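You operate a simulated robot arm through the tools that you are given. There is no shell and no other tool. Be economical: measure what you need, move in short steps, check, and stop when the job is done.

You are at the controls of a simulated robot arm. One attempt, no reset.

TASK
Swap the middle conveyor's blue can for the pink one on its shelf.
Fine: belt switch Off first; blue can into the blue bin; then close the row up at the gate with the yellow button and set the switch to Line. Set down upright: blue can.
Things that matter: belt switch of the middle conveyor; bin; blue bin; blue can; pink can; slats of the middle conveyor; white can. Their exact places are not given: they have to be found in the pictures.

It is judged by the outcome, as a careful person would: the job done as asked, and still so three seconds after it is handed in. It fails if anything else is knocked over, pushed out of place, dropped, spilled or broken.

THE ROBOT
A 6-joint arm with a two-finger parallel gripper on a trunk, on a base that drives. Base frame: it is fixed to the floor where the robot stands at the start and does not move with it; the origin is under the middle of the robot, x ahead of it, y to its left, z up. Readings come in m, degrees, newtons and seconds.
Its first joint turns from -166.0 to 166.0 degrees. Places, roughly: belt switch of the middle conveyor [0.7, 0, 0.9]; bin [1, -0.1, 0.9]; pink can (5x5x14 cm) [0.8, -0.1, 1]; slats of the middle conveyor [0.7, -0.4, 0.9]; white can (5x5x14 cm) [0.9, -0.2, 1]. Payload 3.91 kg.
The tool frame sits at the grasp point between the pads (the TCP): z along the fingers, y along the line on which they close. The tips reach 0.03 m beyond it. The gripper opens to 0.11 m. The fingers are 0.02 m wide and 0.01 m thick; the gripper's body (0.048 by 0.112 m) begins 0.055 m behind the TCP.
Orientation is told as [roll, pitch, yaw] about the base's x, y, z axes, in that order, counted from this pose: with the fingers straight down and closing along the base's y, the tool's x points along the base's -x, its y along +y and its z along -z.

THE INTERFACE
- The arm moves only by the tool play_rows. Its argument "rows" is a list of rows, each an object (a shift or turn left out is 0, a gripper value left out holds the last) with "linear": the shift along the tool's x, y, z in m, a list of three; "rotation": the turn, a rotation vector about the tool's x, y, z in degrees, a list of three; "hand": the finger opening in m, from 0 to 0.11. In form: [{"linear": [dx, dy, dz], "rotation": [wx, wy, wz], "hand": hand}, ...]. A call has 1 to 10 rows; each row shifts and turns the commanded pose from where the row before left it, along the tool's axes as they then stand. Rows are played at 5 a second. More than 0.05 m and 8.6 degrees between two rows, or a gripper value outside its range, and nothing of the call is played. Where a pose cannot be reached the arm comes as near as it can. A force on the tool above 40 N (or 10 N above the force at the start of the call, whichever is more), or a blocked arm, ends the call early, and 0.2 s more pass. Each finger travels about 0.153 m/s and halts on what it meets, pressing with about 31 N; the grip force reading is that of the motor and also rises with nothing between the fingers. The clock runs only during rows and for 0.2 s after the last one: add rows that do not move to give the fingers time. It gives the time, the measured TCP pose, the force on the tool (base axes), the opening and the grip force at its end, in the units of the frame above (readings bear some noise), with the torque about the TCP (base axes, N m) and any sound that the robot's microphone picked up, and new pictures: "show" is both (left out), scene, wrist or none.
- Cameras (640 x 400 px; columns grow to the right, rows downward): "scene" is now at [0.2045, 0.1807, 1.3837]; the picture's right is [-0.58, -0.81, 0.00], its down [-0.36, 0.26, -0.89] and it looks along [0.73, -0.52, -0.45] (base axes); focal length 274 px, centre (320, 200). "wrist" rides on the gripper at [0.072, 0.017, -0.103] in the tool frame; the picture's right is [-0.23, 0.97, 0.00], its down [-0.76, -0.18, -0.62] and it looks along [-0.61, -0.14, 0.78] (tool axes); focal length 222 px, centre (320, 200).
- base_move(legs): drives the robot by 1 to 6 legs, each [ahead, turn to the left] in m and degrees, along the robot's own axes; the way and the turn of a leg run together, so that a leg with both is an arc; at most 1.5 m and 180 degrees a leg. The arm and the cameras ride along, it lands a little off, and it stops where it bumps. It gives what a move gives, and a new picture of the scene camera.
- turn_head(pan, tilt): turns the head with the scene camera to pan (to the left, within 120 degrees either way) and tilt (down, from -29 to 69), counted from straight ahead of the robot. It gives what a move gives, and a new picture of the scene camera.
- locate(camera, pixels): for up to 12 pixels [column, row] of the newest picture of that camera ("zoom" is the newest enlarged one), the place [x, y, z] in the base frame of the surface seen there, good to about 0.002 m. The clock stands still meanwhile.
- zoom(camera, box): a new picture of the part [left, top, right, bottom] of that camera's present view, enlarged. The clock stands still meanwhile.
- hand_in(): hands the job in; it is judged then, once.

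Go step by step. Measure first, check grasps and placings, and put right what went wrong. The budget is 80 turns and 260 pictures, counting those below and the enlarged ones. Unless the task says otherwise, let go and move clear before handing in, and close with one line.

The tools are called after "Call:" by a JSON object that holds its "method" and its "body". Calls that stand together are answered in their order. play_rows: Moves the arm, as the interface text tells. Its arguments: {"type":"object","properties":{"rows":{"type":"array","items":{"type":"object","properties":{"linear":{"type":"array","items":{"type":"number"}},"rotation":{"type":"array","items":{"type":"number"}},"hand":{"type":"number"}}}},"show":{"type":"string","enum":["both","scene","wrist","none"]}},"required":["rows"]} The other tools are called the same way: base_move (legs) drives the base; turn_head (pan, tilt) turns the head that bears the scene camera; locate (camera, pixels) gives the place of the surface under pixels of a picture; zoom (camera, box) takes an enlarged picture of a part of a camera's view; hand_in () hands the job in.

At the start:

```text
t: 0.0
position: [0.6334, -0.0876, 1.1958]
tool_rot: [0.1, 0.0, 0.0]
wrist_force: [0.4, -0.1, 0.0]
ft_torque: [0.0, 0.02, 0.02]
finger_gap: 0.1101
finger_force: 0.0
robot x, y, heading: [0.0021, -0.0009, -0.2]
head pan, tilt: [-35.5, 26.6]
```

scene: 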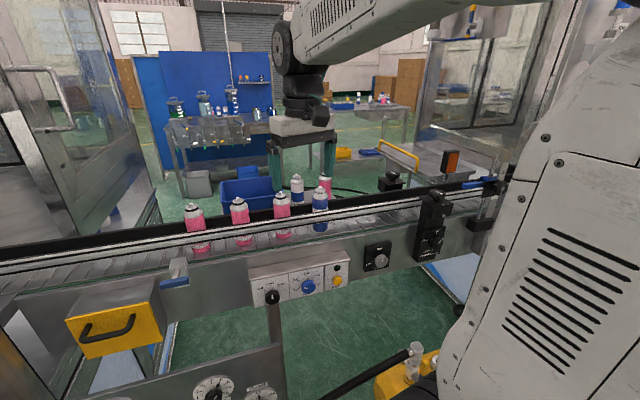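
wrist: 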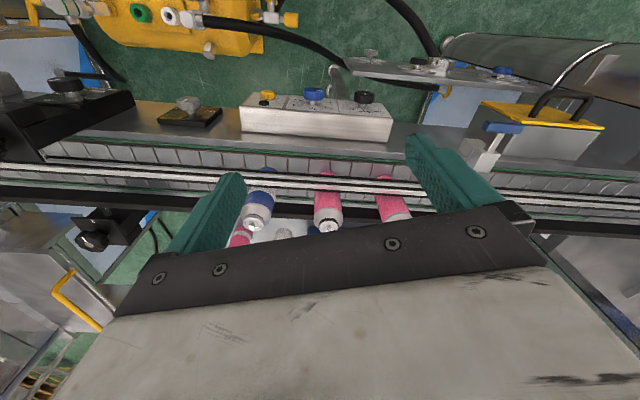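

The scene shows a belt with three pink cans and a blue can (320,210), a blue bin behind, and a control box at (300,280). I'll zoom in for detail.

Call:
{"method": "zoom", "body": {"camera": "scene", "box": [160, 160, 400, 310]}}

Call:
{"method": "zoom", "body": {"camera": "scene", "box": [340, 130, 540, 255]}}

Call:
{"method": "zoom", "body": {"camera": "wrist", "box": [40, 70, 440, 270]}}

```text
2.67 times, centred on (280, 235) of scene
```

zoom: 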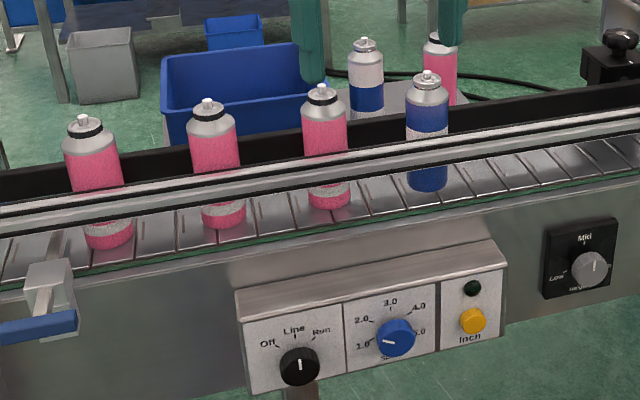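

```text
3.20 times, centred on (440, 192) of scene
```

zoom: 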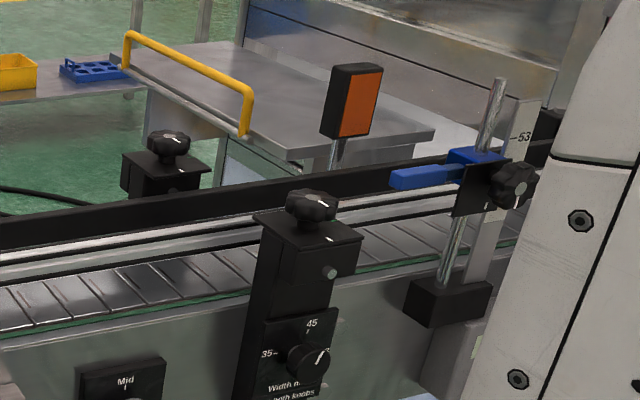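

```text
1.60 times, centred on (240, 170) of wrist
```

zoom: 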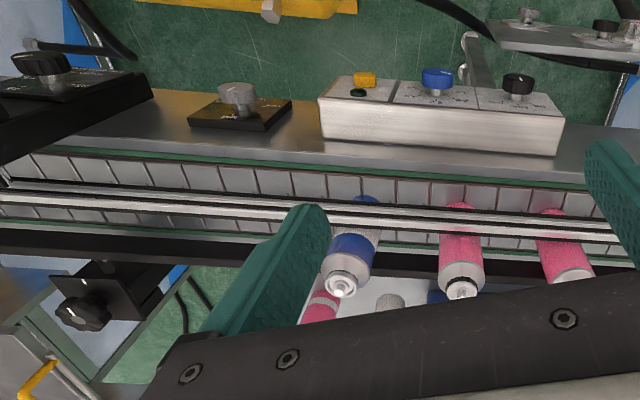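

Control box: black selector (Off/Line/Run), blue speed knob, yellow Inch button. I'll locate the key points.

Call:
{"method": "locate", "body": {"camera": "scene", "pixels": [[272, 297], [337, 281], [308, 286], [320, 190], [321, 228], [324, 182], [297, 178], [282, 196], [240, 201], [193, 207], [245, 195], [310, 205]]}}

Call:
{"method": "locate", "body": {"camera": "wrist", "pixels": [[253, 226], [328, 228], [284, 233], [240, 240], [363, 97], [265, 96], [270, 230], [313, 93], [345, 130], [253, 140], [250, 185], [200, 195]]}}

Call:
{"method": "turn_head", "body": {"pan": -60, "tilt": 30}}

Call:
{"method": "turn_head", "body": {"pan": -10, "tilt": 30}}

```text
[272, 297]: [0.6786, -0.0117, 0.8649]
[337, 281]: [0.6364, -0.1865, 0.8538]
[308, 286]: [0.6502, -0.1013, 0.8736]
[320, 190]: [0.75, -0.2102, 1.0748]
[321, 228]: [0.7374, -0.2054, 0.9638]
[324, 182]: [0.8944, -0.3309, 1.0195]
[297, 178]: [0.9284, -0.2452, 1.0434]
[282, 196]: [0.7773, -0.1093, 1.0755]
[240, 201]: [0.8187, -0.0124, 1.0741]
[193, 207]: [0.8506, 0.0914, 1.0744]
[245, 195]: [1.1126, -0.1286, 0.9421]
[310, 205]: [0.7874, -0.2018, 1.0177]
```

```text
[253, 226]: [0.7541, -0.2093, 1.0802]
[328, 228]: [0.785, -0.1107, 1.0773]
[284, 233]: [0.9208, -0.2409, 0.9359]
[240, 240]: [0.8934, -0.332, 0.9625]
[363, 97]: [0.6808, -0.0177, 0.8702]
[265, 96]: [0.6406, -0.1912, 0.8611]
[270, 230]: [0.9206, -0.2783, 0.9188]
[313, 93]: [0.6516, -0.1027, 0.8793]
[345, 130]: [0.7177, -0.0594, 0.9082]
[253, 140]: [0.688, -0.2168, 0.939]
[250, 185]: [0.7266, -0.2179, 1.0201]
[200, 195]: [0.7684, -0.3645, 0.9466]
```

```text
t: 0.9
position: [0.633, -0.0875, 1.196]
tool_rot: [0.0, 0.0, 0.0]
wrist_force: [0.2, 0.0, 0.7]
ft_torque: [-0.01, -0.01, -0.02]
finger_gap: 0.1098
finger_force: 0.1
robot x, y, heading: [0.0022, -0.0015, -0.0]
head pan, tilt: [-60.0, 30.0]
```

scene: 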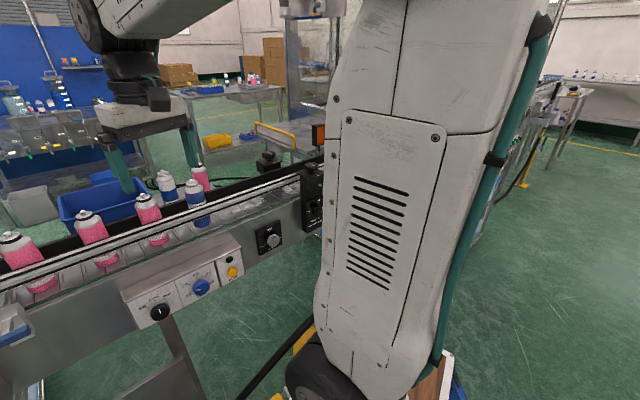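

```text
t: 2.1
position: [0.6337, -0.0872, 1.195]
tool_rot: [0.0, 0.0, 0.1]
wrist_force: [-0.1, -1.0, 0.2]
ft_torque: [0.01, -0.01, 0.0]
finger_gap: 0.11
finger_force: 0.0
robot x, y, heading: [-0.003, 0.0032, -0.0]
head pan, tilt: [-10.0, 30.0]
```

scene: 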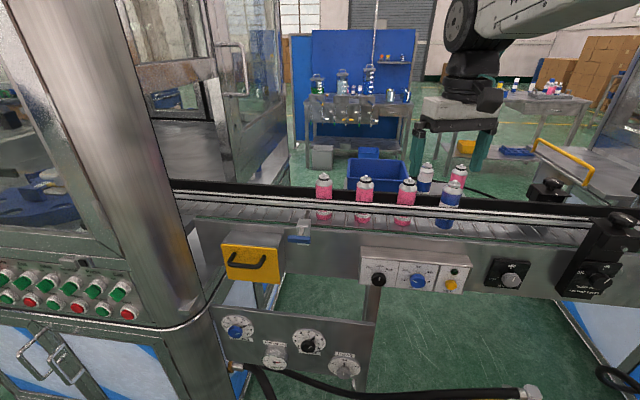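

The belt runs obliquely; a gate with blue handle seems at (300,238). Zooming in.

Call:
{"method": "zoom", "body": {"camera": "scene", "box": [220, 160, 380, 300]}}

Call:
{"method": "zoom", "body": {"camera": "scene", "box": [340, 150, 560, 300]}}

Call:
{"method": "zoom", "body": {"camera": "scene", "box": [350, 240, 470, 300]}}

Call:
{"method": "locate", "body": {"camera": "scene", "pixels": [[304, 228], [298, 239], [324, 176], [365, 180], [407, 183], [453, 186], [425, 166], [460, 168], [378, 279], [420, 280], [450, 284], [380, 164]]}}

```text
2.86 times, centred on (300, 230) of scene
```

zoom: 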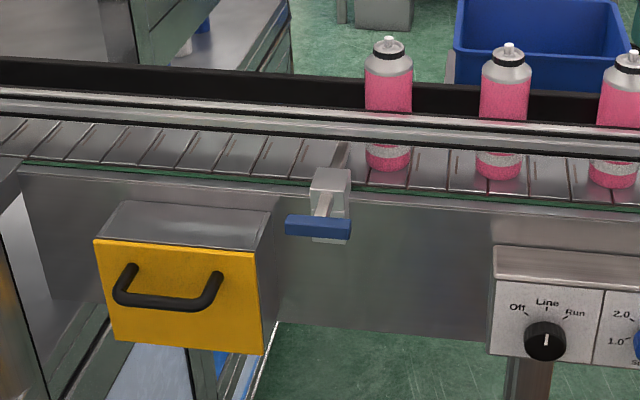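

```text
2.67 times, centred on (450, 225) of scene
```

zoom: 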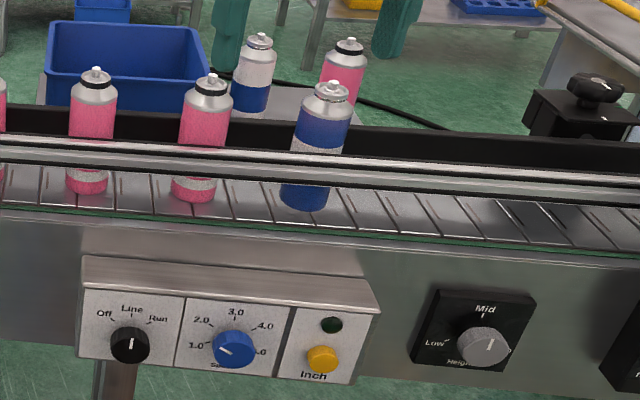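

```text
5.33 times, centred on (410, 270) of scene
```

zoom: 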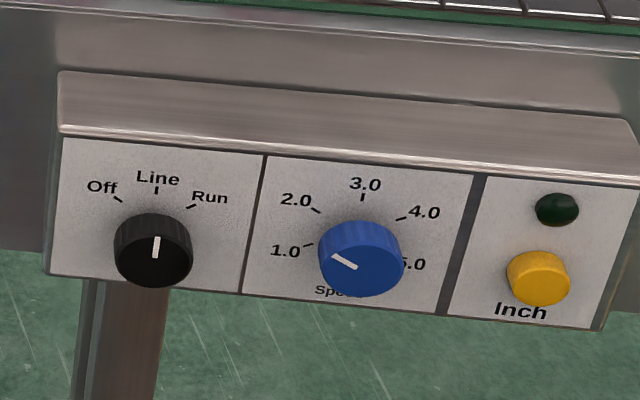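

```text
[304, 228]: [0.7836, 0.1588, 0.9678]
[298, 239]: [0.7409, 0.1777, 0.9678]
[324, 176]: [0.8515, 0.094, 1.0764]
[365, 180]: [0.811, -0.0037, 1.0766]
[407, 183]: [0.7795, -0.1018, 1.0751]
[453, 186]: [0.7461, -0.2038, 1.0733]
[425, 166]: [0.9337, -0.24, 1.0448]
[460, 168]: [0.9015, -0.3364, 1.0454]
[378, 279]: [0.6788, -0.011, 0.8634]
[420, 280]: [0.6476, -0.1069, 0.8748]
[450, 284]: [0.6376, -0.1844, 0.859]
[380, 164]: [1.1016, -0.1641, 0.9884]
```

Switch points to Line; the gate is next to the first pink can. I'll measure the panel plane and knob geometry from this zoom.

Call:
{"method": "locate", "body": {"camera": "zoom", "pixels": [[75, 155], [250, 165], [60, 260], [230, 275], [155, 245], [125, 250], [185, 250], [155, 215], [300, 180], [540, 290], [600, 190], [470, 300]]}}

Call:
{"method": "zoom", "body": {"camera": "wrist", "box": [220, 70, 420, 160]}}

```text
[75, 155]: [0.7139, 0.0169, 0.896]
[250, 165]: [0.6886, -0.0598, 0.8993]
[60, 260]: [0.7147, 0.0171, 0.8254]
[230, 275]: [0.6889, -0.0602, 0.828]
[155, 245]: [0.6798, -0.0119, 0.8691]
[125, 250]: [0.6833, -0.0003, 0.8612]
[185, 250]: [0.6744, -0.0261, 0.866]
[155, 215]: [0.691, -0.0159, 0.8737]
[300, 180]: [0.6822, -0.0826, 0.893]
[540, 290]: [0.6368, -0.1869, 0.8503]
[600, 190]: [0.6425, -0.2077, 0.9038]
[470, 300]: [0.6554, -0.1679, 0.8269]
```

```text
3.20 times, centred on (320, 115) of wrist
```

zoom: 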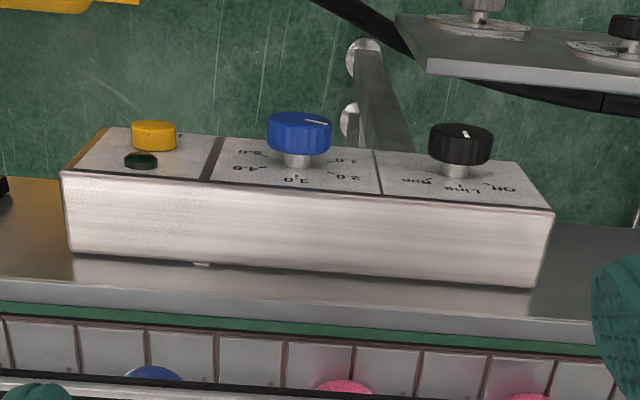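

Panel is vertical, facing (-0.953,0.303,0); knob cap protrudes ~24 mm. Checking ticks, the lower dial console's height, and the bin/shelf.

Call:
{"method": "locate", "body": {"camera": "scene", "pixels": [[371.9, 269.8], [379.4, 268.1], [385.8, 271.1], [235, 310], [238, 328], [310, 343], [345, 368], [370, 322], [352, 158], [405, 165], [362, 194], [412, 196]]}}

Call:
{"method": "locate", "body": {"camera": "wrist", "pixels": [[430, 65], [370, 65], [420, 82], [440, 62], [500, 75], [290, 250], [300, 235], [262, 222], [160, 185], [400, 187], [400, 180], [300, 215]]}}

Call:
{"method": "turn_head", "body": {"pan": -20, "tilt": 50}}

```text
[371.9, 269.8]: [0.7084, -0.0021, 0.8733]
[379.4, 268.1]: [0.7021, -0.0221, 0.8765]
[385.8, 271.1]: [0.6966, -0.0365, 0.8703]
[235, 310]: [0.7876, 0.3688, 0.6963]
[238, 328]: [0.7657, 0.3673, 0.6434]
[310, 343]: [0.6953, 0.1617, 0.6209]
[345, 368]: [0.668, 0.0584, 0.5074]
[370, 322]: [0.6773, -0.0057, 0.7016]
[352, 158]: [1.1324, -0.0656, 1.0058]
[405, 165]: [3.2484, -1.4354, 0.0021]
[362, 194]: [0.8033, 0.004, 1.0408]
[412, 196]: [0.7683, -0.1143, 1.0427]
```

```text
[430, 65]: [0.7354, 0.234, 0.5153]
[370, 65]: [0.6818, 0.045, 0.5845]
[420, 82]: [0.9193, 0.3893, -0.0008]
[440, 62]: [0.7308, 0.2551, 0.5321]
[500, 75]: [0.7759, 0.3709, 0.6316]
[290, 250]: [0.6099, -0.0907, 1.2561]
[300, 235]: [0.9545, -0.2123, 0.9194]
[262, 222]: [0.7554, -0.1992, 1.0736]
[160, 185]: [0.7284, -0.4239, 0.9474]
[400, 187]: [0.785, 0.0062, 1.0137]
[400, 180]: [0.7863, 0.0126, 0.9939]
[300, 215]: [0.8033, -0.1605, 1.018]
```

```text
t: 2.9
position: [0.6343, -0.0873, 1.1958]
tool_rot: [0.0, 0.0, 0.0]
wrist_force: [-0.1, 0.2, 0.8]
ft_torque: [0.0, 0.01, -0.01]
finger_gap: 0.1099
finger_force: 0.1
robot x, y, heading: [0.0008, -0.0011, 0.3]
head pan, tilt: [-20.0, 50.0]
```

scene: 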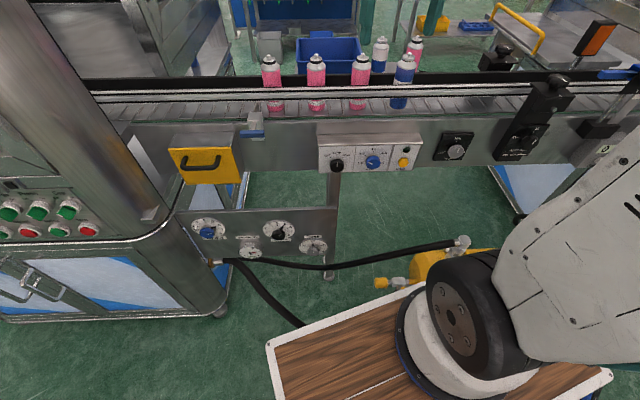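

The area in front of the panel is clear. I'll tip the tool horizontal (pitch −90°) in free space, aiming at the knob along the panel normal.

Call:
{"method": "play_rows", "body": {"rows": [{"rotation": [0, -8.5, 0], "hand": 0.06}, {"rotation": [0, -8.5, 0]}, {"rotation": [0, -8.5, 0]}, {"rotation": [0, -8.5, 0]}, {"rotation": [0, -8.5, 0]}, {"rotation": [0, -8.5, 0]}, {"rotation": [0, -8.5, 0]}, {"rotation": [0, -8.5, 0]}, {"rotation": [0, -8.5, 0]}, {"rotation": [0, -8.5, 0]}], "show": "none"}}

Call:
{"method": "play_rows", "body": {"rows": [{"rotation": [0, -5, 0]}, {"rotation": [6, 0, 0]}, {"rotation": [6, 0, 0]}, {"rotation": [5.65, 0, 0]}, {"linear": [0, 0, -0.04]}, {"linear": [0, 0, -0.04]}, {}], "show": "both"}}

```text
t: 5.1
position: [0.6639, -0.0941, 1.2282]
tool_rot: [-0.6, -84.9, 0.8]
wrist_force: [-0.9, -0.6, -0.2]
ft_torque: [0.0, 0.04, 0.01]
finger_gap: 0.06
finger_force: 0.1
out of reach, approached as far as the arm can: row 9, 10
robot x, y, heading: [0.0012, 0.0023, 0.2]
head pan, tilt: [-20.0, 50.0]
```

```text
t: 6.7
position: [0.6097, -0.1815, 1.2769]
tool_rot: [3.8, -89.9, -21.4]
wrist_force: [0.1, 0.1, 0.2]
ft_torque: [0.01, -0.01, 0.01]
finger_gap: 0.0598
finger_force: 0.0
out of reach, approached as far as the arm can: row 1, 2, 3, 4, 5, 6
robot x, y, heading: [-0.0036, 0.003, -0.2]
head pan, tilt: [-20.0, 50.0]
```

scene: 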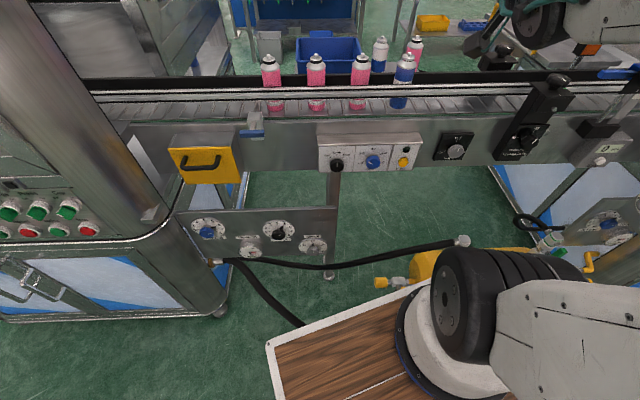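
wrist: 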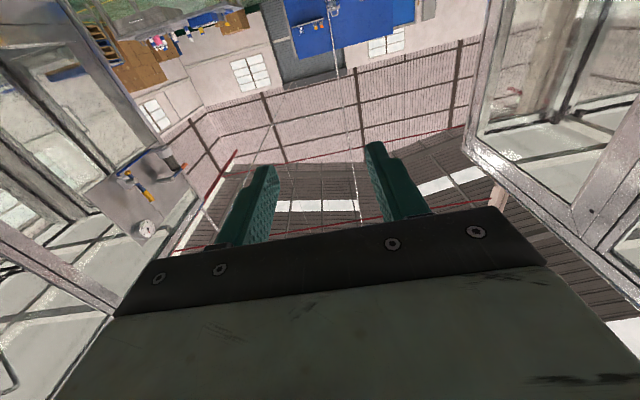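

The orientation is reached but it's too close to the body (out of reach). I'll back the base up 0.25 m for room.

Call:
{"method": "base_move", "body": {"legs": [[-0.25, 0]]}}

Call:
{"method": "play_rows", "body": {"rows": [{"linear": [0, 0, 0.03]}, {}], "show": "none"}}

```text
t: 8.5
position: [0.3618, -0.1796, 1.2772]
tool_rot: [-1.3, -89.9, -16.0]
wrist_force: [-0.4, -0.4, -0.4]
ft_torque: [0.01, -0.01, 0.0]
finger_gap: 0.0599
finger_force: 0.0
robot x, y, heading: [-0.2499, -0.0033, 0.2]
head pan, tilt: [-20.0, 50.0]
```

scene: 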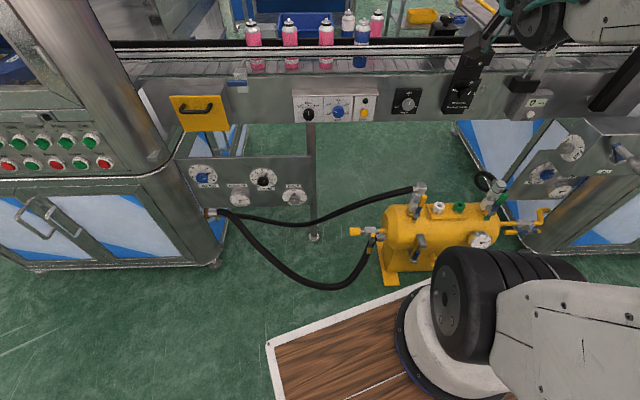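

```text
t: 9.1
position: [0.3894, -0.1893, 1.2761]
tool_rot: [-2.7, -89.9, -14.5]
wrist_force: [0.1, 0.2, 0.3]
ft_torque: [-0.03, 0.0, 0.03]
finger_gap: 0.06
finger_force: 0.0
robot x, y, heading: [-0.2468, -0.001, 0.2]
head pan, tilt: [-20.0, 50.0]
```

Now in reach. Moving to a pre-grasp point in front of the switch knob.

Call:
{"method": "play_rows", "body": {"rows": [{"linear": [0.0376, 0.0256, 0.0112]}, {"linear": [0.0376, 0.0256, 0.0112]}, {"linear": [0.0376, 0.0256, 0.0112]}, {"linear": [0.0376, 0.0256, 0.0112]}, {"linear": [0.0376, 0.0256, 0.0112]}, {"linear": [0.0376, 0.0256, 0.0112]}, {"linear": [0.0376, 0.0256, 0.0112]}, {"linear": [0.0376, 0.0256, 0.0112]}, {"linear": [0.0376, 0.0256, 0.0112]}, {"linear": [0.0376, 0.0256, 0.0112]}]}}

```text
t: 11.3
position: [0.4599, -0.2549, 1.0461]
tool_rot: [75.0, -88.1, -91.2]
wrist_force: [0.0, -1.0, -0.3]
ft_torque: [-0.04, 0.04, 0.0]
finger_gap: 0.0601
finger_force: 0.1
out of reach, approached as far as the arm can: row 1, 2, 3, 4, 5, 6, 7, 8, 9, 10
robot x, y, heading: [-0.2506, -0.0029, 0.3]
head pan, tilt: [-20.0, 50.0]
```

scene: 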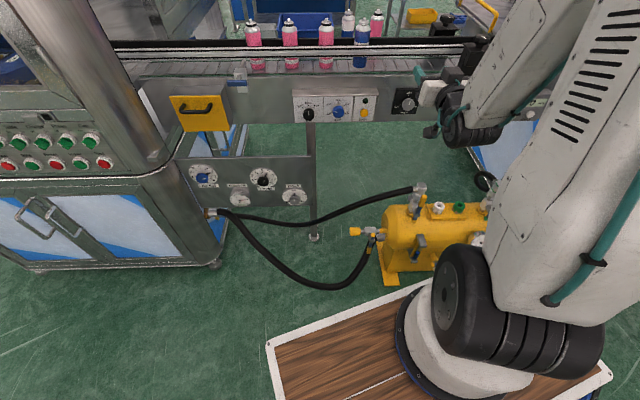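
wrist: 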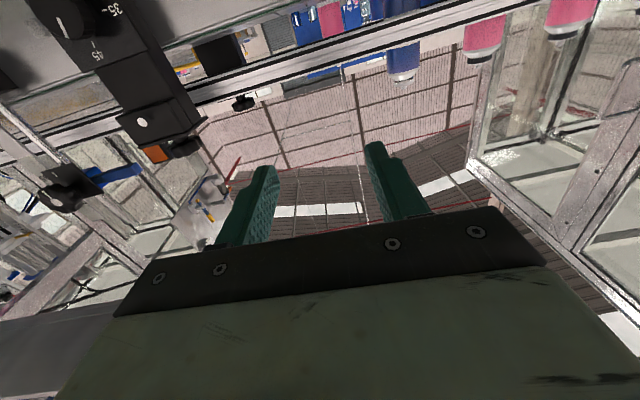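

It lagged because the path ran too close to the axis. From here radius grows along the path; continuing.

Call:
{"method": "play_rows", "body": {"rows": [{"linear": [0.018, 0.037, 0.003]}, {"linear": [0.018, 0.037, 0.003]}, {"linear": [0.018, 0.037, 0.003]}, {"linear": [0.018, 0.037, 0.003]}, {}], "show": "none"}}

```text
t: 12.5
position: [0.4617, -0.2536, 1.0422]
tool_rot: [72.7, -88.1, -88.6]
wrist_force: [-1.2, 0.0, -0.7]
ft_torque: [-0.03, -0.01, 0.03]
finger_gap: 0.0598
finger_force: 0.2
out of reach, approached as far as the arm can: row 1, 2, 3, 4
robot x, y, heading: [-0.2504, -0.0032, 0.3]
head pan, tilt: [-20.0, 50.0]
```

Stuck near a limit; try extending forward first.

Call:
{"method": "play_rows", "body": {"rows": [{"linear": [0, 0, 0.04]}, {"linear": [0, 0, 0.04]}, {"linear": [0, 0.02, 0.03]}, {"linear": [0, 0.04, 0]}, {"linear": [0, 0.04, 0]}, {}], "show": "none"}}

```text
t: 13.9
position: [0.5515, -0.2912, 1.0607]
tool_rot: [-42.2, -89.4, 26.8]
wrist_force: [-0.1, -0.4, 0.2]
ft_torque: [0.02, -0.04, 0.02]
finger_gap: 0.0598
finger_force: 0.0
out of reach, approached as far as the arm can: row 1, 2, 3, 4, 5
robot x, y, heading: [-0.2514, -0.0038, 0.2]
head pan, tilt: [-20.0, 50.0]
```

Still limited; back up further (0.2 m) so the horizontal tool has a comfortable radius.

Call:
{"method": "base_move", "body": {"legs": [[-0.2, 0]]}}

Call:
{"method": "play_rows", "body": {"rows": [{"linear": [0, 0, 0.04]}, {"linear": [0, 0, 0.04]}, {"linear": [0, 0, 0.04]}, {"linear": [0, 0.02, 0.03]}, {"linear": [0, 0.04, 0]}, {"linear": [0, 0.04, 0]}, {"linear": [0, 0.04, 0]}, {}], "show": "none"}}

```text
t: 15.5
position: [0.3486, -0.2885, 1.0613]
tool_rot: [-45.2, -89.4, 30.0]
wrist_force: [0.6, 0.3, -0.3]
ft_torque: [-0.01, -0.01, 0.02]
finger_gap: 0.0602
finger_force: 0.0
robot x, y, heading: [-0.4509, -0.0023, 0.4]
head pan, tilt: [-20.0, 50.0]
```

scene: 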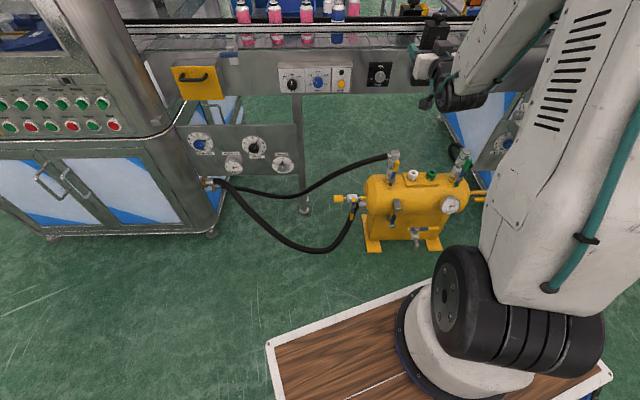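

```text
t: 17.3
position: [0.4881, -0.3229, 1.0608]
tool_rot: [-26.7, -89.2, 13.1]
wrist_force: [0.1, 0.3, 0.0]
ft_torque: [0.0, -0.02, 0.03]
finger_gap: 0.0602
finger_force: 0.1
out of reach, approached as far as the arm can: row 2, 4, 5, 6, 7
robot x, y, heading: [-0.4494, -0.0027, 0.5]
head pan, tilt: [-20.0, 50.0]
```

Lateral motion is blocked though radius is fine—likely a wrist limit when the tool points right of radial. Testing yaw both ways.

Call:
{"method": "play_rows", "body": {"rows": [{"rotation": [-8, 0, 0]}, {"rotation": [-8, 0, 0]}, {"rotation": [-8, 0, 0]}, {}], "show": "none"}}

Call:
{"method": "play_rows", "body": {"rows": [{"linear": [0, 0.04, 0]}, {"linear": [0, 0.04, 0]}, {"linear": [0, 0.04, 0]}, {}], "show": "none"}}

```text
t: 18.3
position: [0.4866, -0.3218, 1.0613]
tool_rot: [-18.8, -89.5, 27.7]
wrist_force: [-0.6, 0.5, -0.1]
ft_torque: [-0.01, 0.0, -0.01]
finger_gap: 0.0602
finger_force: 0.0
robot x, y, heading: [-0.4543, -0.0016, 0.7]
head pan, tilt: [-20.0, 50.0]
```

```text
t: 19.3
position: [0.4663, -0.2027, 1.0615]
tool_rot: [-20.9, -89.5, 29.7]
wrist_force: [0.0, -0.5, 0.6]
ft_torque: [-0.03, 0.0, 0.0]
finger_gap: 0.0599
finger_force: 0.1
robot x, y, heading: [-0.4533, -0.0015, 0.4]
head pan, tilt: [-20.0, 50.0]
```

Confirmed: pointing right of radial is the limited direction. Test whether rolling −56° about the tool axis (the direction I need anyway) changes that limit.

Call:
{"method": "play_rows", "body": {"rows": [{"rotation": [0, 0, -8]}, {"rotation": [0, 0, -8]}, {"rotation": [0, 0, -8]}, {"rotation": [0, 0, -8]}, {"rotation": [0, 0, -8]}, {"rotation": [0, 0, -8]}, {"rotation": [0, 0, -8]}, {}], "show": "none"}}

Call:
{"method": "play_rows", "body": {"rows": [{"rotation": [4.5, -6.6, 0]}, {"rotation": [4.5, -6.6, 0]}, {"rotation": [4.5, -6.6, 0]}, {}], "show": "none"}}

```text
t: 21.1
position: [0.5367, -0.3397, 1.2679]
tool_rot: [-87.5, -34.8, 98.1]
wrist_force: [-0.9, 0.2, 0.5]
ft_torque: [-0.03, -0.01, 0.0]
finger_gap: 0.06
finger_force: 0.1
out of reach, approached as far as the arm can: row 2, 3, 4, 5, 6, 7
robot x, y, heading: [-0.4509, -0.0006, 0.5]
head pan, tilt: [-20.0, 50.0]
```

```text
t: 22.1
position: [0.582, -0.4023, 1.3504]
tool_rot: [-114.8, -30.0, 121.6]
wrist_force: [-0.9, 0.2, -0.4]
ft_torque: [-0.01, -0.03, 0.0]
finger_gap: 0.0601
finger_force: 0.1
out of reach, approached as far as the arm can: row 1, 2, 3
robot x, y, heading: [-0.4502, -0.0023, 0.5]
head pan, tilt: [-20.0, 50.0]
```

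The −roll side is the joint limit; so I'll work on the + roll side (camera to the left, fingers closing near-vertical), leaving range to turn −56°. Rolling +85° first.

Call:
{"method": "play_rows", "body": {"rows": [{"rotation": [0, 0, 8.5]}, {"rotation": [0, 0, 8.5]}, {"rotation": [0, 0, 8.5]}, {"rotation": [0, 0, 8.5]}, {"rotation": [0, 0, 8.5]}, {"rotation": [0, 0, 8.5]}, {"rotation": [0, 0, 8.5]}, {"rotation": [0, 0, 8.5]}, {"rotation": [0, 0, 8.5]}, {"rotation": [0, 0, 8.5]}], "show": "none"}}

Call:
{"method": "play_rows", "body": {"rows": [{"rotation": [0, 0, 8.5]}, {"rotation": [0, 0, 8.5]}, {"rotation": [0, 0, 8.5]}, {"rotation": [0, 0, 8.5]}, {"rotation": [0, 0, 8.5]}, {"rotation": [0, 0, 8.5]}, {"rotation": [0, 0, 8.5]}, {"rotation": [0, 0, 8.5]}, {}], "show": "both"}}

```text
t: 24.3
position: [0.5819, -0.4008, 1.3508]
tool_rot: [131.0, -55.7, -107.5]
wrist_force: [0.4, 0.8, 0.6]
ft_torque: [-0.02, 0.01, 0.0]
finger_gap: 0.0601
finger_force: 0.0
robot x, y, heading: [-0.4507, -0.0031, 0.5]
head pan, tilt: [-20.0, 50.0]
```

```text
t: 26.3
position: [0.5824, -0.4019, 1.351]
tool_rot: [111.8, 4.8, -69.9]
wrist_force: [0.0, 0.8, -0.2]
ft_torque: [0.03, 0.0, -0.03]
finger_gap: 0.06
finger_force: 0.0
robot x, y, heading: [-0.4487, -0.0016, 0.7]
head pan, tilt: [-20.0, 50.0]
```

scene: 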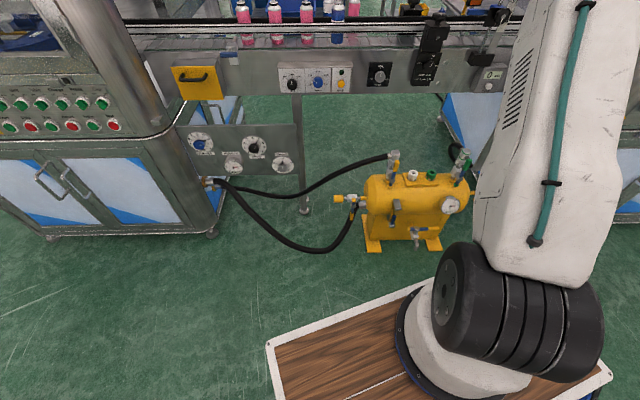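
wrist: 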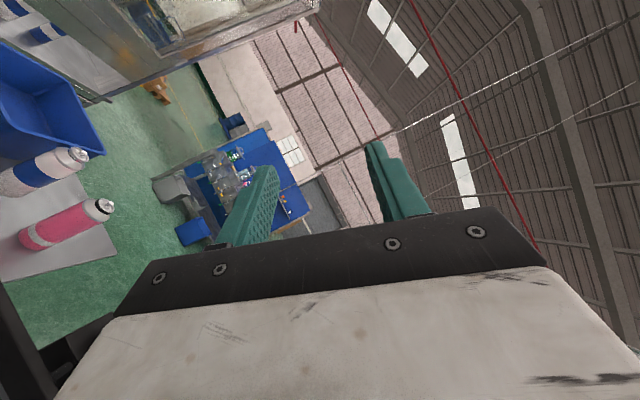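

Computed current tool axes; applying a 41° corrective rotation to point along the panel normal, then moving towards the knob's pre-grasp.

Call:
{"method": "play_rows", "body": {"rows": [{"rotation": [3.08, -7.64, 0]}, {"rotation": [3.08, -7.64, 0]}, {"rotation": [3.08, -7.64, 0]}, {"rotation": [3.08, -7.64, 0]}, {"rotation": [3.08, -7.64, 0]}, {}], "show": "none"}}

Call:
{"method": "play_rows", "body": {"rows": [{"linear": [0.0205, -0.0401, -0.0098]}, {"linear": [0.0205, -0.0401, -0.0098]}, {"linear": [0.0205, -0.0401, -0.0098]}, {"linear": [0.0205, -0.0401, -0.0098]}, {"linear": [0.0205, -0.0401, -0.0098]}, {"linear": [0.0205, -0.0401, -0.0098]}, {"linear": [0.0205, -0.0401, -0.0098]}, {"linear": [0.0205, -0.0401, -0.0098]}, {}], "show": "none"}}

```text
t: 27.7
position: [0.5811, -0.4017, 1.3493]
tool_rot: [89.9, 12.2, -107.7]
wrist_force: [0.7, -0.8, -0.2]
ft_torque: [0.02, 0.01, -0.01]
finger_gap: 0.0599
finger_force: 0.1
robot x, y, heading: [-0.4538, 0.0018, 0.7]
head pan, tilt: [-20.0, 50.0]
```

```text
t: 29.7
position: [0.5408, -0.3261, 1.1209]
tool_rot: [89.0, 12.2, -103.8]
wrist_force: [0.1, -0.4, -1.2]
ft_torque: [0.04, 0.02, 0.02]
finger_gap: 0.0598
finger_force: 0.0
out of reach, approached as far as the arm can: row 3, 4, 5, 6, 7, 8
robot x, y, heading: [-0.4505, -0.0023, 0.4]
head pan, tilt: [-20.0, 50.0]
```

Same geometric limit: the tool must point slightly left of radial, so the robot should stand further left. Check the floor space to the left/behind and on the right.

Call:
{"method": "turn_head", "body": {"pan": 100, "tilt": 35}}

Call:
{"method": "turn_head", "body": {"pan": 40, "tilt": 40}}

Call:
{"method": "locate", "body": {"camera": "scene", "pixels": [[320, 380], [320, 300], [400, 300], [500, 300], [320, 200], [450, 200], [560, 250], [600, 300], [100, 300], [500, 150], [620, 380], [600, 200]]}}

```text
t: 31.7
position: [0.5413, -0.3259, 1.12]
tool_rot: [89.0, 12.1, -103.8]
wrist_force: [0.0, -0.2, -0.6]
ft_torque: [-0.01, 0.02, 0.0]
finger_gap: 0.0599
finger_force: 0.1
robot x, y, heading: [-0.4514, -0.001, 0.6]
head pan, tilt: [100.0, 35.0]
```

scene: 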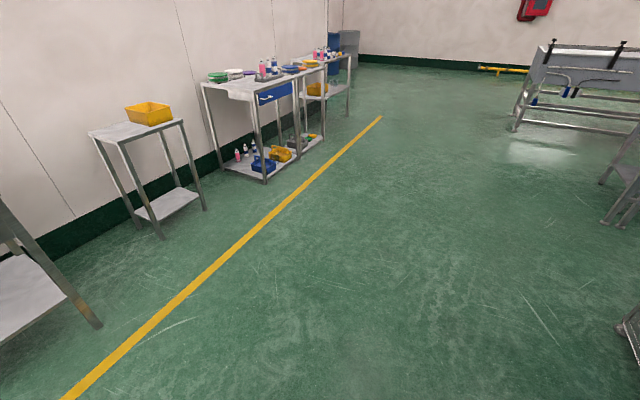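

```text
t: 33.0
position: [0.5416, -0.3243, 1.121]
tool_rot: [89.0, 12.2, -103.8]
wrist_force: [0.0, -0.6, 0.1]
ft_torque: [0.0, -0.01, -0.01]
finger_gap: 0.0598
finger_force: 0.0
robot x, y, heading: [-0.4525, -0.0047, 0.7]
head pan, tilt: [40.0, 40.0]
```

scene: 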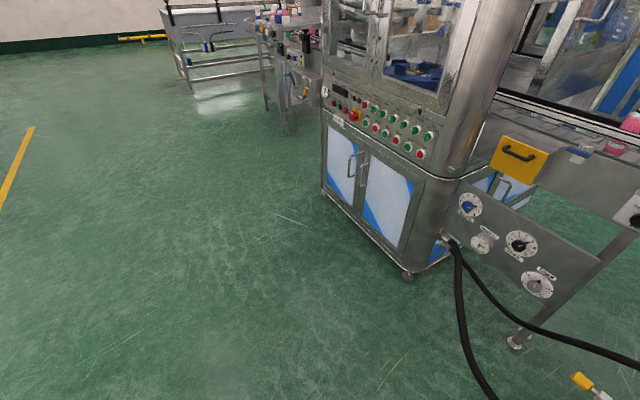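

```text
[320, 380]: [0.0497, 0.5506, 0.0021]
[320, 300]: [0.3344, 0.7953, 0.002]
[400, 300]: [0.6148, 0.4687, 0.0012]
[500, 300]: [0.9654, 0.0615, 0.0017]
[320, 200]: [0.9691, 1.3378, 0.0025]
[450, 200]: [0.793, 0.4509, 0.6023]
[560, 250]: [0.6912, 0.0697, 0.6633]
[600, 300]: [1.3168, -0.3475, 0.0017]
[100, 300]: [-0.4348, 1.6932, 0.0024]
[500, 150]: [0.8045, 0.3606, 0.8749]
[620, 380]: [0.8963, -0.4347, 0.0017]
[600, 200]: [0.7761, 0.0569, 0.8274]
```

Plenty of open floor left and behind. Drive: turn right 60°, reverse 0.65 m, turn left 47°, and look.

Call:
{"method": "base_move", "body": {"legs": [[-0.1, 0], [0, -60], [-0.6, 0], [0, 47]]}}

Call:
{"method": "turn_head", "body": {"pan": -20, "tilt": 35}}

```text
t: 42.0
position: [0.0313, -0.0021, 1.1203]
tool_rot: [88.9, 12.2, -115.6]
wrist_force: [0.5, -1.3, -0.1]
ft_torque: [0.03, 0.0, 0.01]
finger_gap: 0.0599
finger_force: 0.0
robot x, y, heading: [-0.8743, 0.5199, -11.3]
head pan, tilt: [40.0, 40.0]
```

scene: 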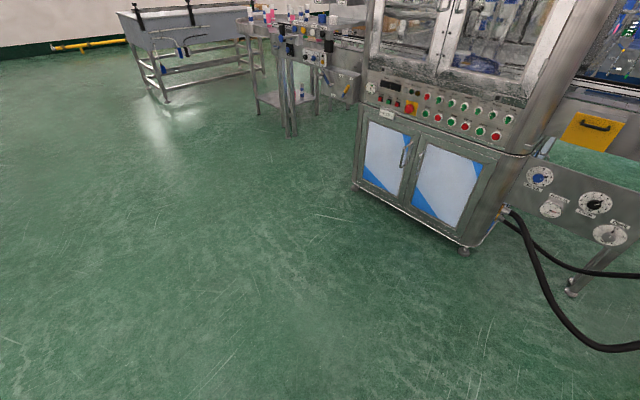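

```text
t: 43.3
position: [0.0309, -0.0009, 1.1218]
tool_rot: [89.0, 12.3, -115.6]
wrist_force: [-0.3, 0.5, 0.3]
ft_torque: [-0.01, 0.01, -0.03]
finger_gap: 0.0601
finger_force: 0.0
robot x, y, heading: [-0.8759, 0.5184, -11.4]
head pan, tilt: [-20.0, 35.0]
```

scene: 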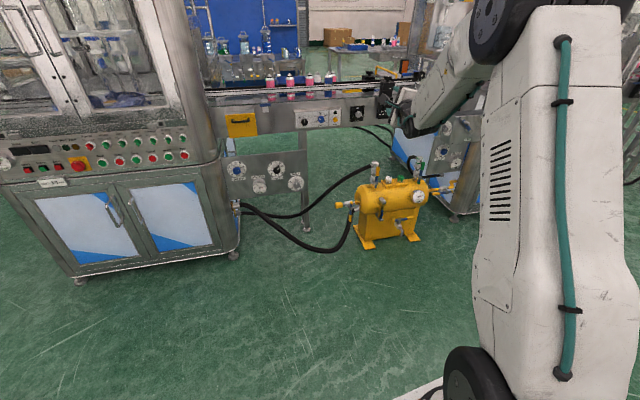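

Turn slightly left, retract the arm, and drive forward so the knob is ~1.0 m away at azimuth −28°.

Call:
{"method": "play_rows", "body": {"rows": [{"linear": [0, -0.03, -0.035]}, {"linear": [0, -0.03, -0.035]}, {"linear": [0, -0.03, -0.035]}, {"linear": [0, -0.03, -0.03]}, {}], "show": "none"}}

Call:
{"method": "base_move", "body": {"legs": [[0, 6.3], [0.64, 0]]}}

```text
t: 44.5
position: [-0.0943, 0.0563, 1.0091]
tool_rot: [89.1, 12.1, -115.0]
wrist_force: [-0.1, -0.2, -0.1]
ft_torque: [0.02, -0.03, 0.01]
finger_gap: 0.0599
finger_force: 0.0
out of reach, approached as far as the arm can: row 1, 2, 3, 4
robot x, y, heading: [-0.8709, 0.5205, -11.1]
head pan, tilt: [-20.0, 35.0]
```

```text
t: 48.6
position: [0.5879, 0.0979, 1.01]
tool_rot: [88.8, 12.2, -108.4]
wrist_force: [-0.5, 0.5, 0.8]
ft_torque: [-0.01, -0.02, 0.02]
finger_gap: 0.0599
finger_force: 0.1
robot x, y, heading: [-0.2414, 0.4659, -4.6]
head pan, tilt: [-20.0, 35.0]
```

scene: 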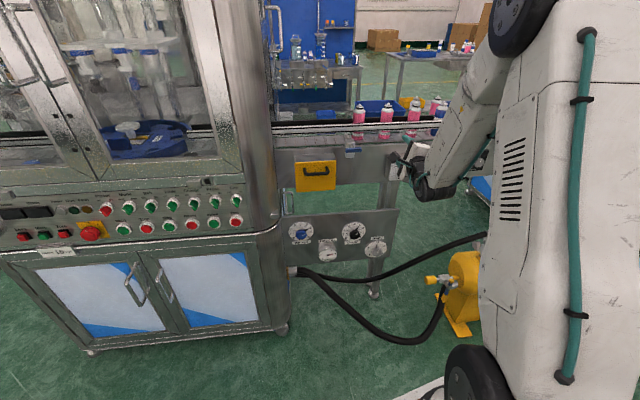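

Orientation is right (tool z ≈ [0.95,−0.31,−0.02]). Moving to pre-grasp in front of the switch.

Call:
{"method": "play_rows", "body": {"rows": [{"linear": [-0.0266, -0.0322, 0.0063]}, {"linear": [-0.0266, -0.0322, 0.0063]}, {"linear": [-0.0266, -0.0322, 0.0063]}, {"linear": [-0.0266, -0.0322, 0.0063]}, {"rotation": [1.2, 0, 0]}, {}]}}

Call:
{"method": "turn_head", "body": {"pan": -30, "tilt": 28}}

```text
t: 50.0
position: [0.584, 0.0186, 0.8604]
tool_rot: [87.8, 12.2, -108.5]
wrist_force: [-0.3, 1.1, -0.2]
ft_torque: [0.0, -0.01, -0.02]
finger_gap: 0.0602
finger_force: 0.2
robot x, y, heading: [-0.2387, 0.466, -4.3]
head pan, tilt: [-20.0, 35.0]
```

scene: 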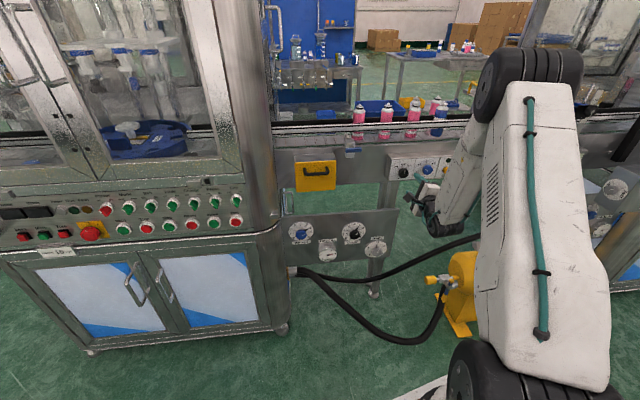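
wrist: 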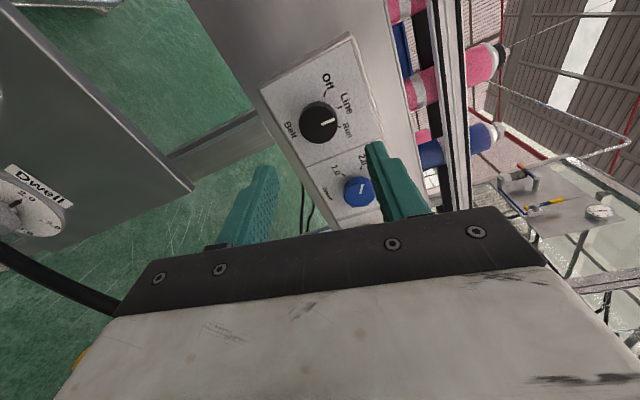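

```text
t: 50.7
position: [0.5835, 0.0185, 0.8611]
tool_rot: [87.8, 12.2, -108.5]
wrist_force: [0.1, 0.2, -0.8]
ft_torque: [-0.01, -0.01, 0.01]
finger_gap: 0.0599
finger_force: 0.1
robot x, y, heading: [-0.2401, 0.4691, -4.7]
head pan, tilt: [-30.0, 28.0]
```

scene: 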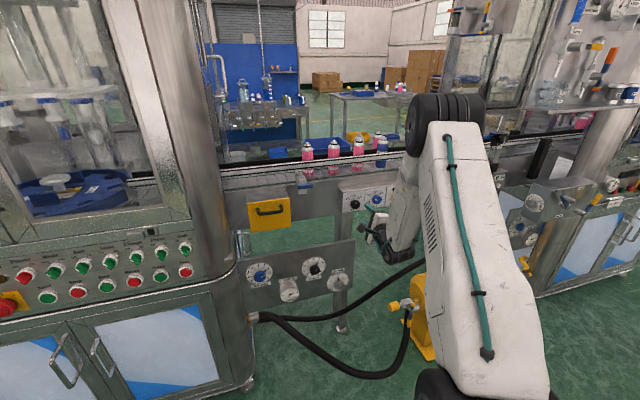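

The wrist camera sees the knob clearly at (318,122). Zooming and locating its face and ticks.

Call:
{"method": "zoom", "body": {"camera": "wrist", "box": [260, 50, 420, 150]}}

Call:
{"method": "locate", "body": {"camera": "wrist", "pixels": [[318, 123], [304, 124], [333, 122], [319, 108], [318, 137], [358, 191], [327, 90], [342, 105], [342, 125], [290, 110], [305, 155]]}}

```text
4.00 times, centred on (340, 100) of wrist
```

zoom: 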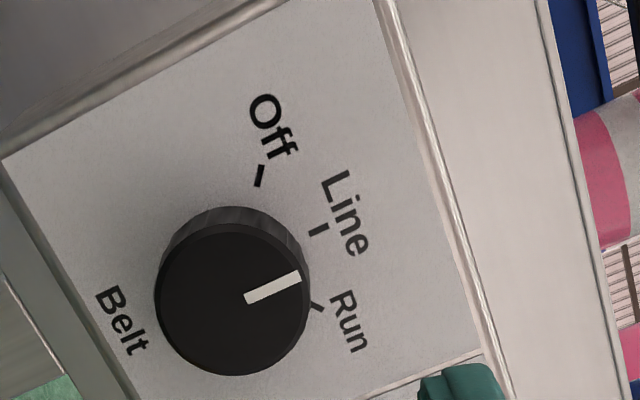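

```text
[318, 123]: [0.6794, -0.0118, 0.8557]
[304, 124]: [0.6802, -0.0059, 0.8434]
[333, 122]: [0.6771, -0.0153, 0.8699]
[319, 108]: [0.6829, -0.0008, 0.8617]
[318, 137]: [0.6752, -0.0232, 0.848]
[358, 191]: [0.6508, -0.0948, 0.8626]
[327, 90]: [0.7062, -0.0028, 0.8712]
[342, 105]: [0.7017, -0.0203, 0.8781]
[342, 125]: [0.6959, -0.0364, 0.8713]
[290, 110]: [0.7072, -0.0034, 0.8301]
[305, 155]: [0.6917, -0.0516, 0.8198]
```

Knob face centre ≈ [0.679,−0.0125,0.8565], ticks at ±50°. Fix the small tilt and advance over the knob.

Call:
{"method": "play_rows", "body": {"rows": [{"rotation": [-2.4, 0, 0], "hand": 0.05}, {"linear": [0, -0.002, 0.03]}, {"linear": [0, 0, 0.025]}, {}]}}

```text
t: 51.7
position: [0.636, 0.0015, 0.8581]
tool_rot: [90.1, 12.2, -108.5]
wrist_force: [0.4, -0.3, 0.0]
ft_torque: [0.02, 0.0, 0.0]
finger_gap: 0.0501
finger_force: 0.1
robot x, y, heading: [-0.237, 0.4656, -4.6]
head pan, tilt: [-30.0, 28.0]
```

scene: 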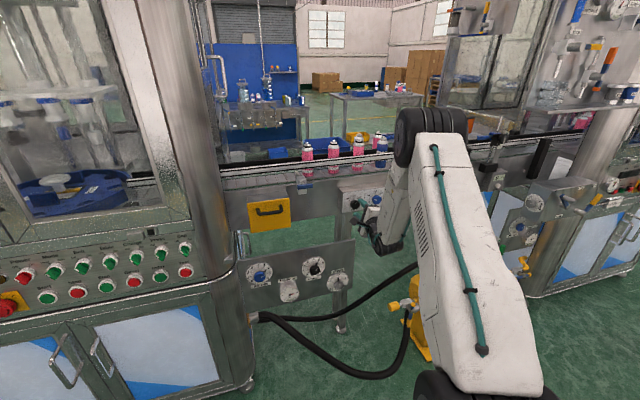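
wrist: 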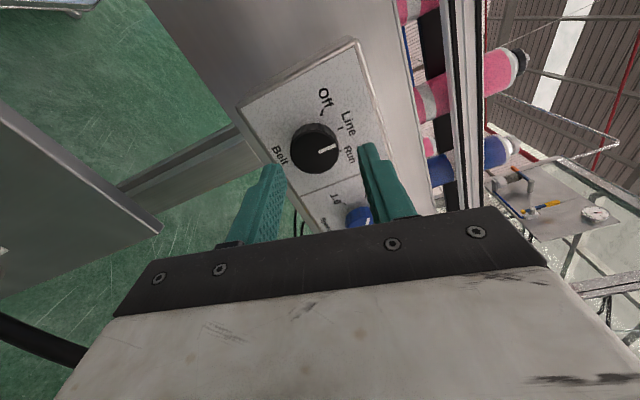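

Aligned. Advance the last 33 mm and close on the knob.

Call:
{"method": "play_rows", "body": {"rows": [{"linear": [0, -0.001, 0.02]}, {"linear": [0, 0, 0.0134]}, {}, {"hand": 0.03}, {"hand": 0.02}, {}, {}]}}

```text
t: 53.3
position: [0.6667, -0.0088, 0.854]
tool_rot: [89.8, 12.3, -108.5]
wrist_force: [-1.4, 5.1, -27.9]
ft_torque: [0.21, 0.77, -0.21]
finger_gap: 0.0351
finger_force: 45.0
robot x, y, heading: [-0.2403, 0.4645, -4.7]
head pan, tilt: [-30.0, 28.0]
```

scene: 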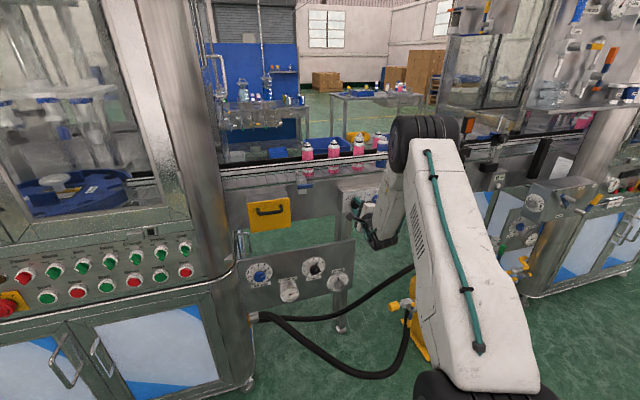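
wrist: 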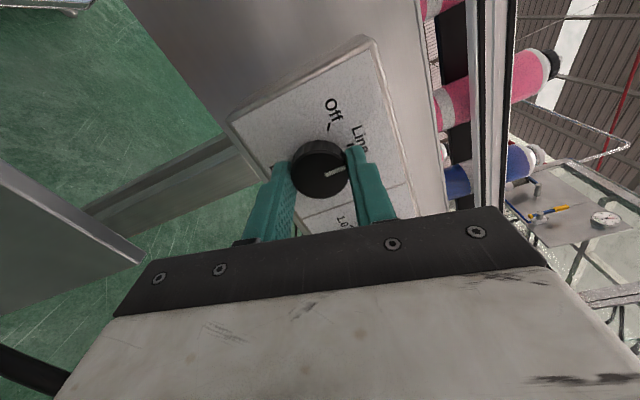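

Gap 0.035 with −28 N in z: the lower finger touches first, so the knob centre is a bit lower. Shift down ~3 mm and let it close.

Call:
{"method": "play_rows", "body": {"rows": [{"linear": [0, -0.002, 0]}, {"linear": [0, -0.001, 0], "hand": 0.02}, {}, {}], "show": "wrist"}}

```text
t: 54.3
position: [0.6681, -0.01, 0.8532]
tool_rot: [90.1, 12.3, -108.4]
wrist_force: [-15.9, 11.7, -18.5]
ft_torque: [0.2, 0.6, 0.13]
finger_gap: 0.0349
finger_force: 45.0
robot x, y, heading: [-0.238, 0.4685, -4.8]
head pan, tilt: [-30.0, 28.0]
```

wrist: 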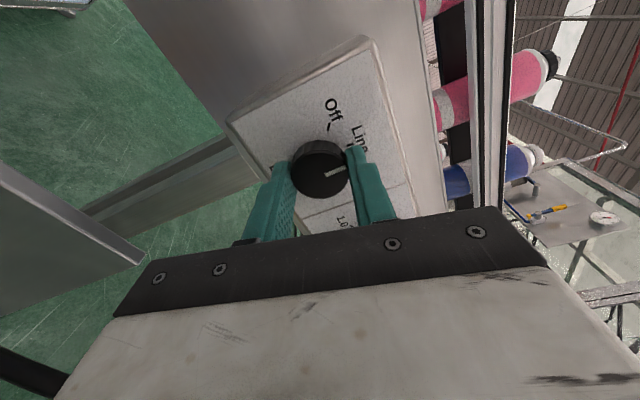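

Gap steady at 0.035 — that's the knob width, both fingers on it. Relieve the remaining vertical load a little and start rotating −z.

Call:
{"method": "play_rows", "body": {"rows": [{"linear": [0, -0.002, -0.001]}, {"rotation": [0, 0, -5]}, {"rotation": [0, 0, -5]}, {"rotation": [0, 0, -5]}, {}], "show": "wrist"}}

```text
t: 55.5
position: [0.6673, -0.0086, 0.8545]
tool_rot: [90.1, -2.8, -108.6]
wrist_force: [-9.9, 4.0, -6.6]
ft_torque: [0.08, 0.21, 0.72]
finger_gap: 0.0351
finger_force: 44.9
robot x, y, heading: [-0.2391, 0.4667, -5.0]
head pan, tilt: [-30.0, 28.0]
```

wrist: 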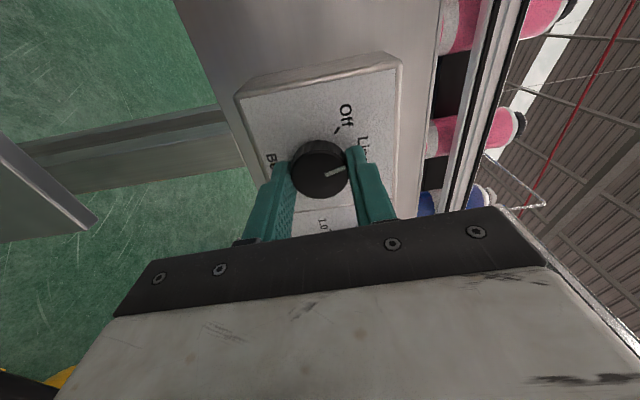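

The knob turns with the gripper and forces fell. Continue another 35°.

Call:
{"method": "play_rows", "body": {"rows": [{"rotation": [0, 0, -6]}, {"rotation": [0, 0, -6]}, {"rotation": [0, 0, -6]}, {"rotation": [0, 0, -6]}, {"rotation": [0, 0, -6]}, {"rotation": [0, 0, -5]}, {}], "show": "wrist"}}

Call:
{"method": "zoom", "body": {"camera": "wrist", "box": [240, 60, 420, 210]}}

```text
t: 57.1
position: [0.6675, -0.0088, 0.8546]
tool_rot: [90.3, -37.8, -108.8]
wrist_force: [-9.4, -0.4, 2.4]
ft_torque: [0.38, -0.55, -0.28]
finger_gap: 0.0352
finger_force: 45.0
robot x, y, heading: [-0.2408, 0.4677, -4.6]
head pan, tilt: [-30.0, 28.0]
```

wrist: 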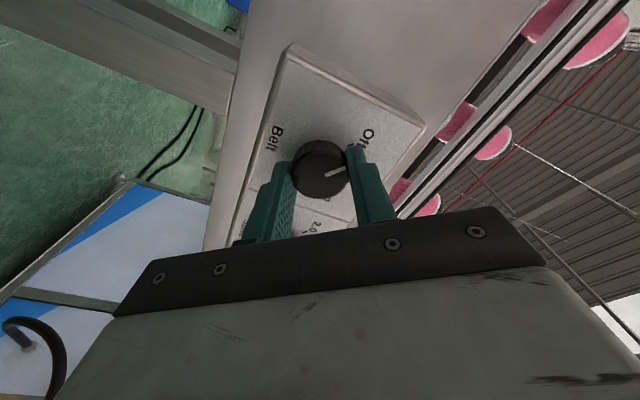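

```text
2.67 times, centred on (330, 135) of wrist
```

zoom: 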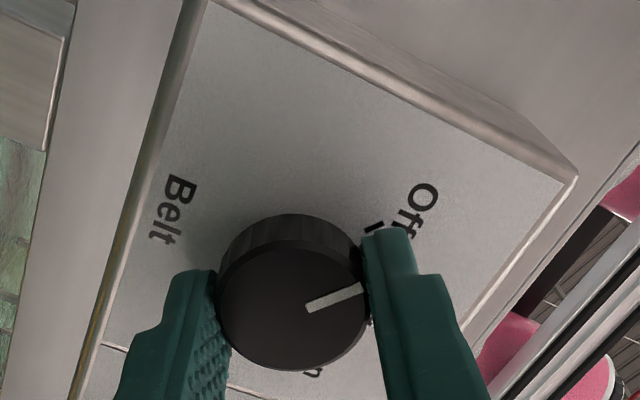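

Rotated 50°. Release and back off to see the pointer.

Call:
{"method": "play_rows", "body": {"rows": [{"hand": 0.055}, {"hand": 0.055}, {"linear": [0, 0, -0.03]}, {"linear": [0, 0, -0.04]}, {}], "show": "wrist"}}

Call:
{"method": "zoom", "body": {"camera": "wrist", "box": [240, 40, 420, 190]}}

```text
t: 58.3
position: [0.6004, 0.0126, 0.8539]
tool_rot: [90.1, -37.8, -108.6]
wrist_force: [0.8, 0.0, 0.2]
ft_torque: [-0.01, -0.01, 0.05]
finger_gap: 0.0549
finger_force: 0.0
robot x, y, heading: [-0.2405, 0.4682, -4.6]
head pan, tilt: [-30.0, 28.0]
```

wrist: 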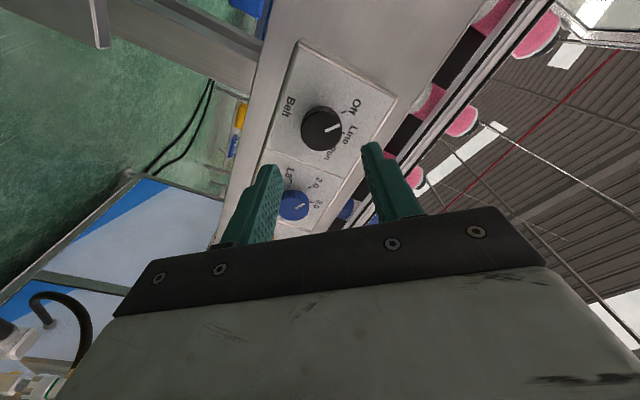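

```text
2.67 times, centred on (330, 115) of wrist
```

zoom: 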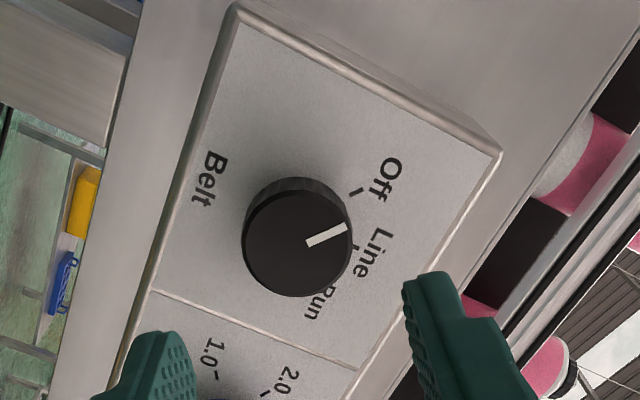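

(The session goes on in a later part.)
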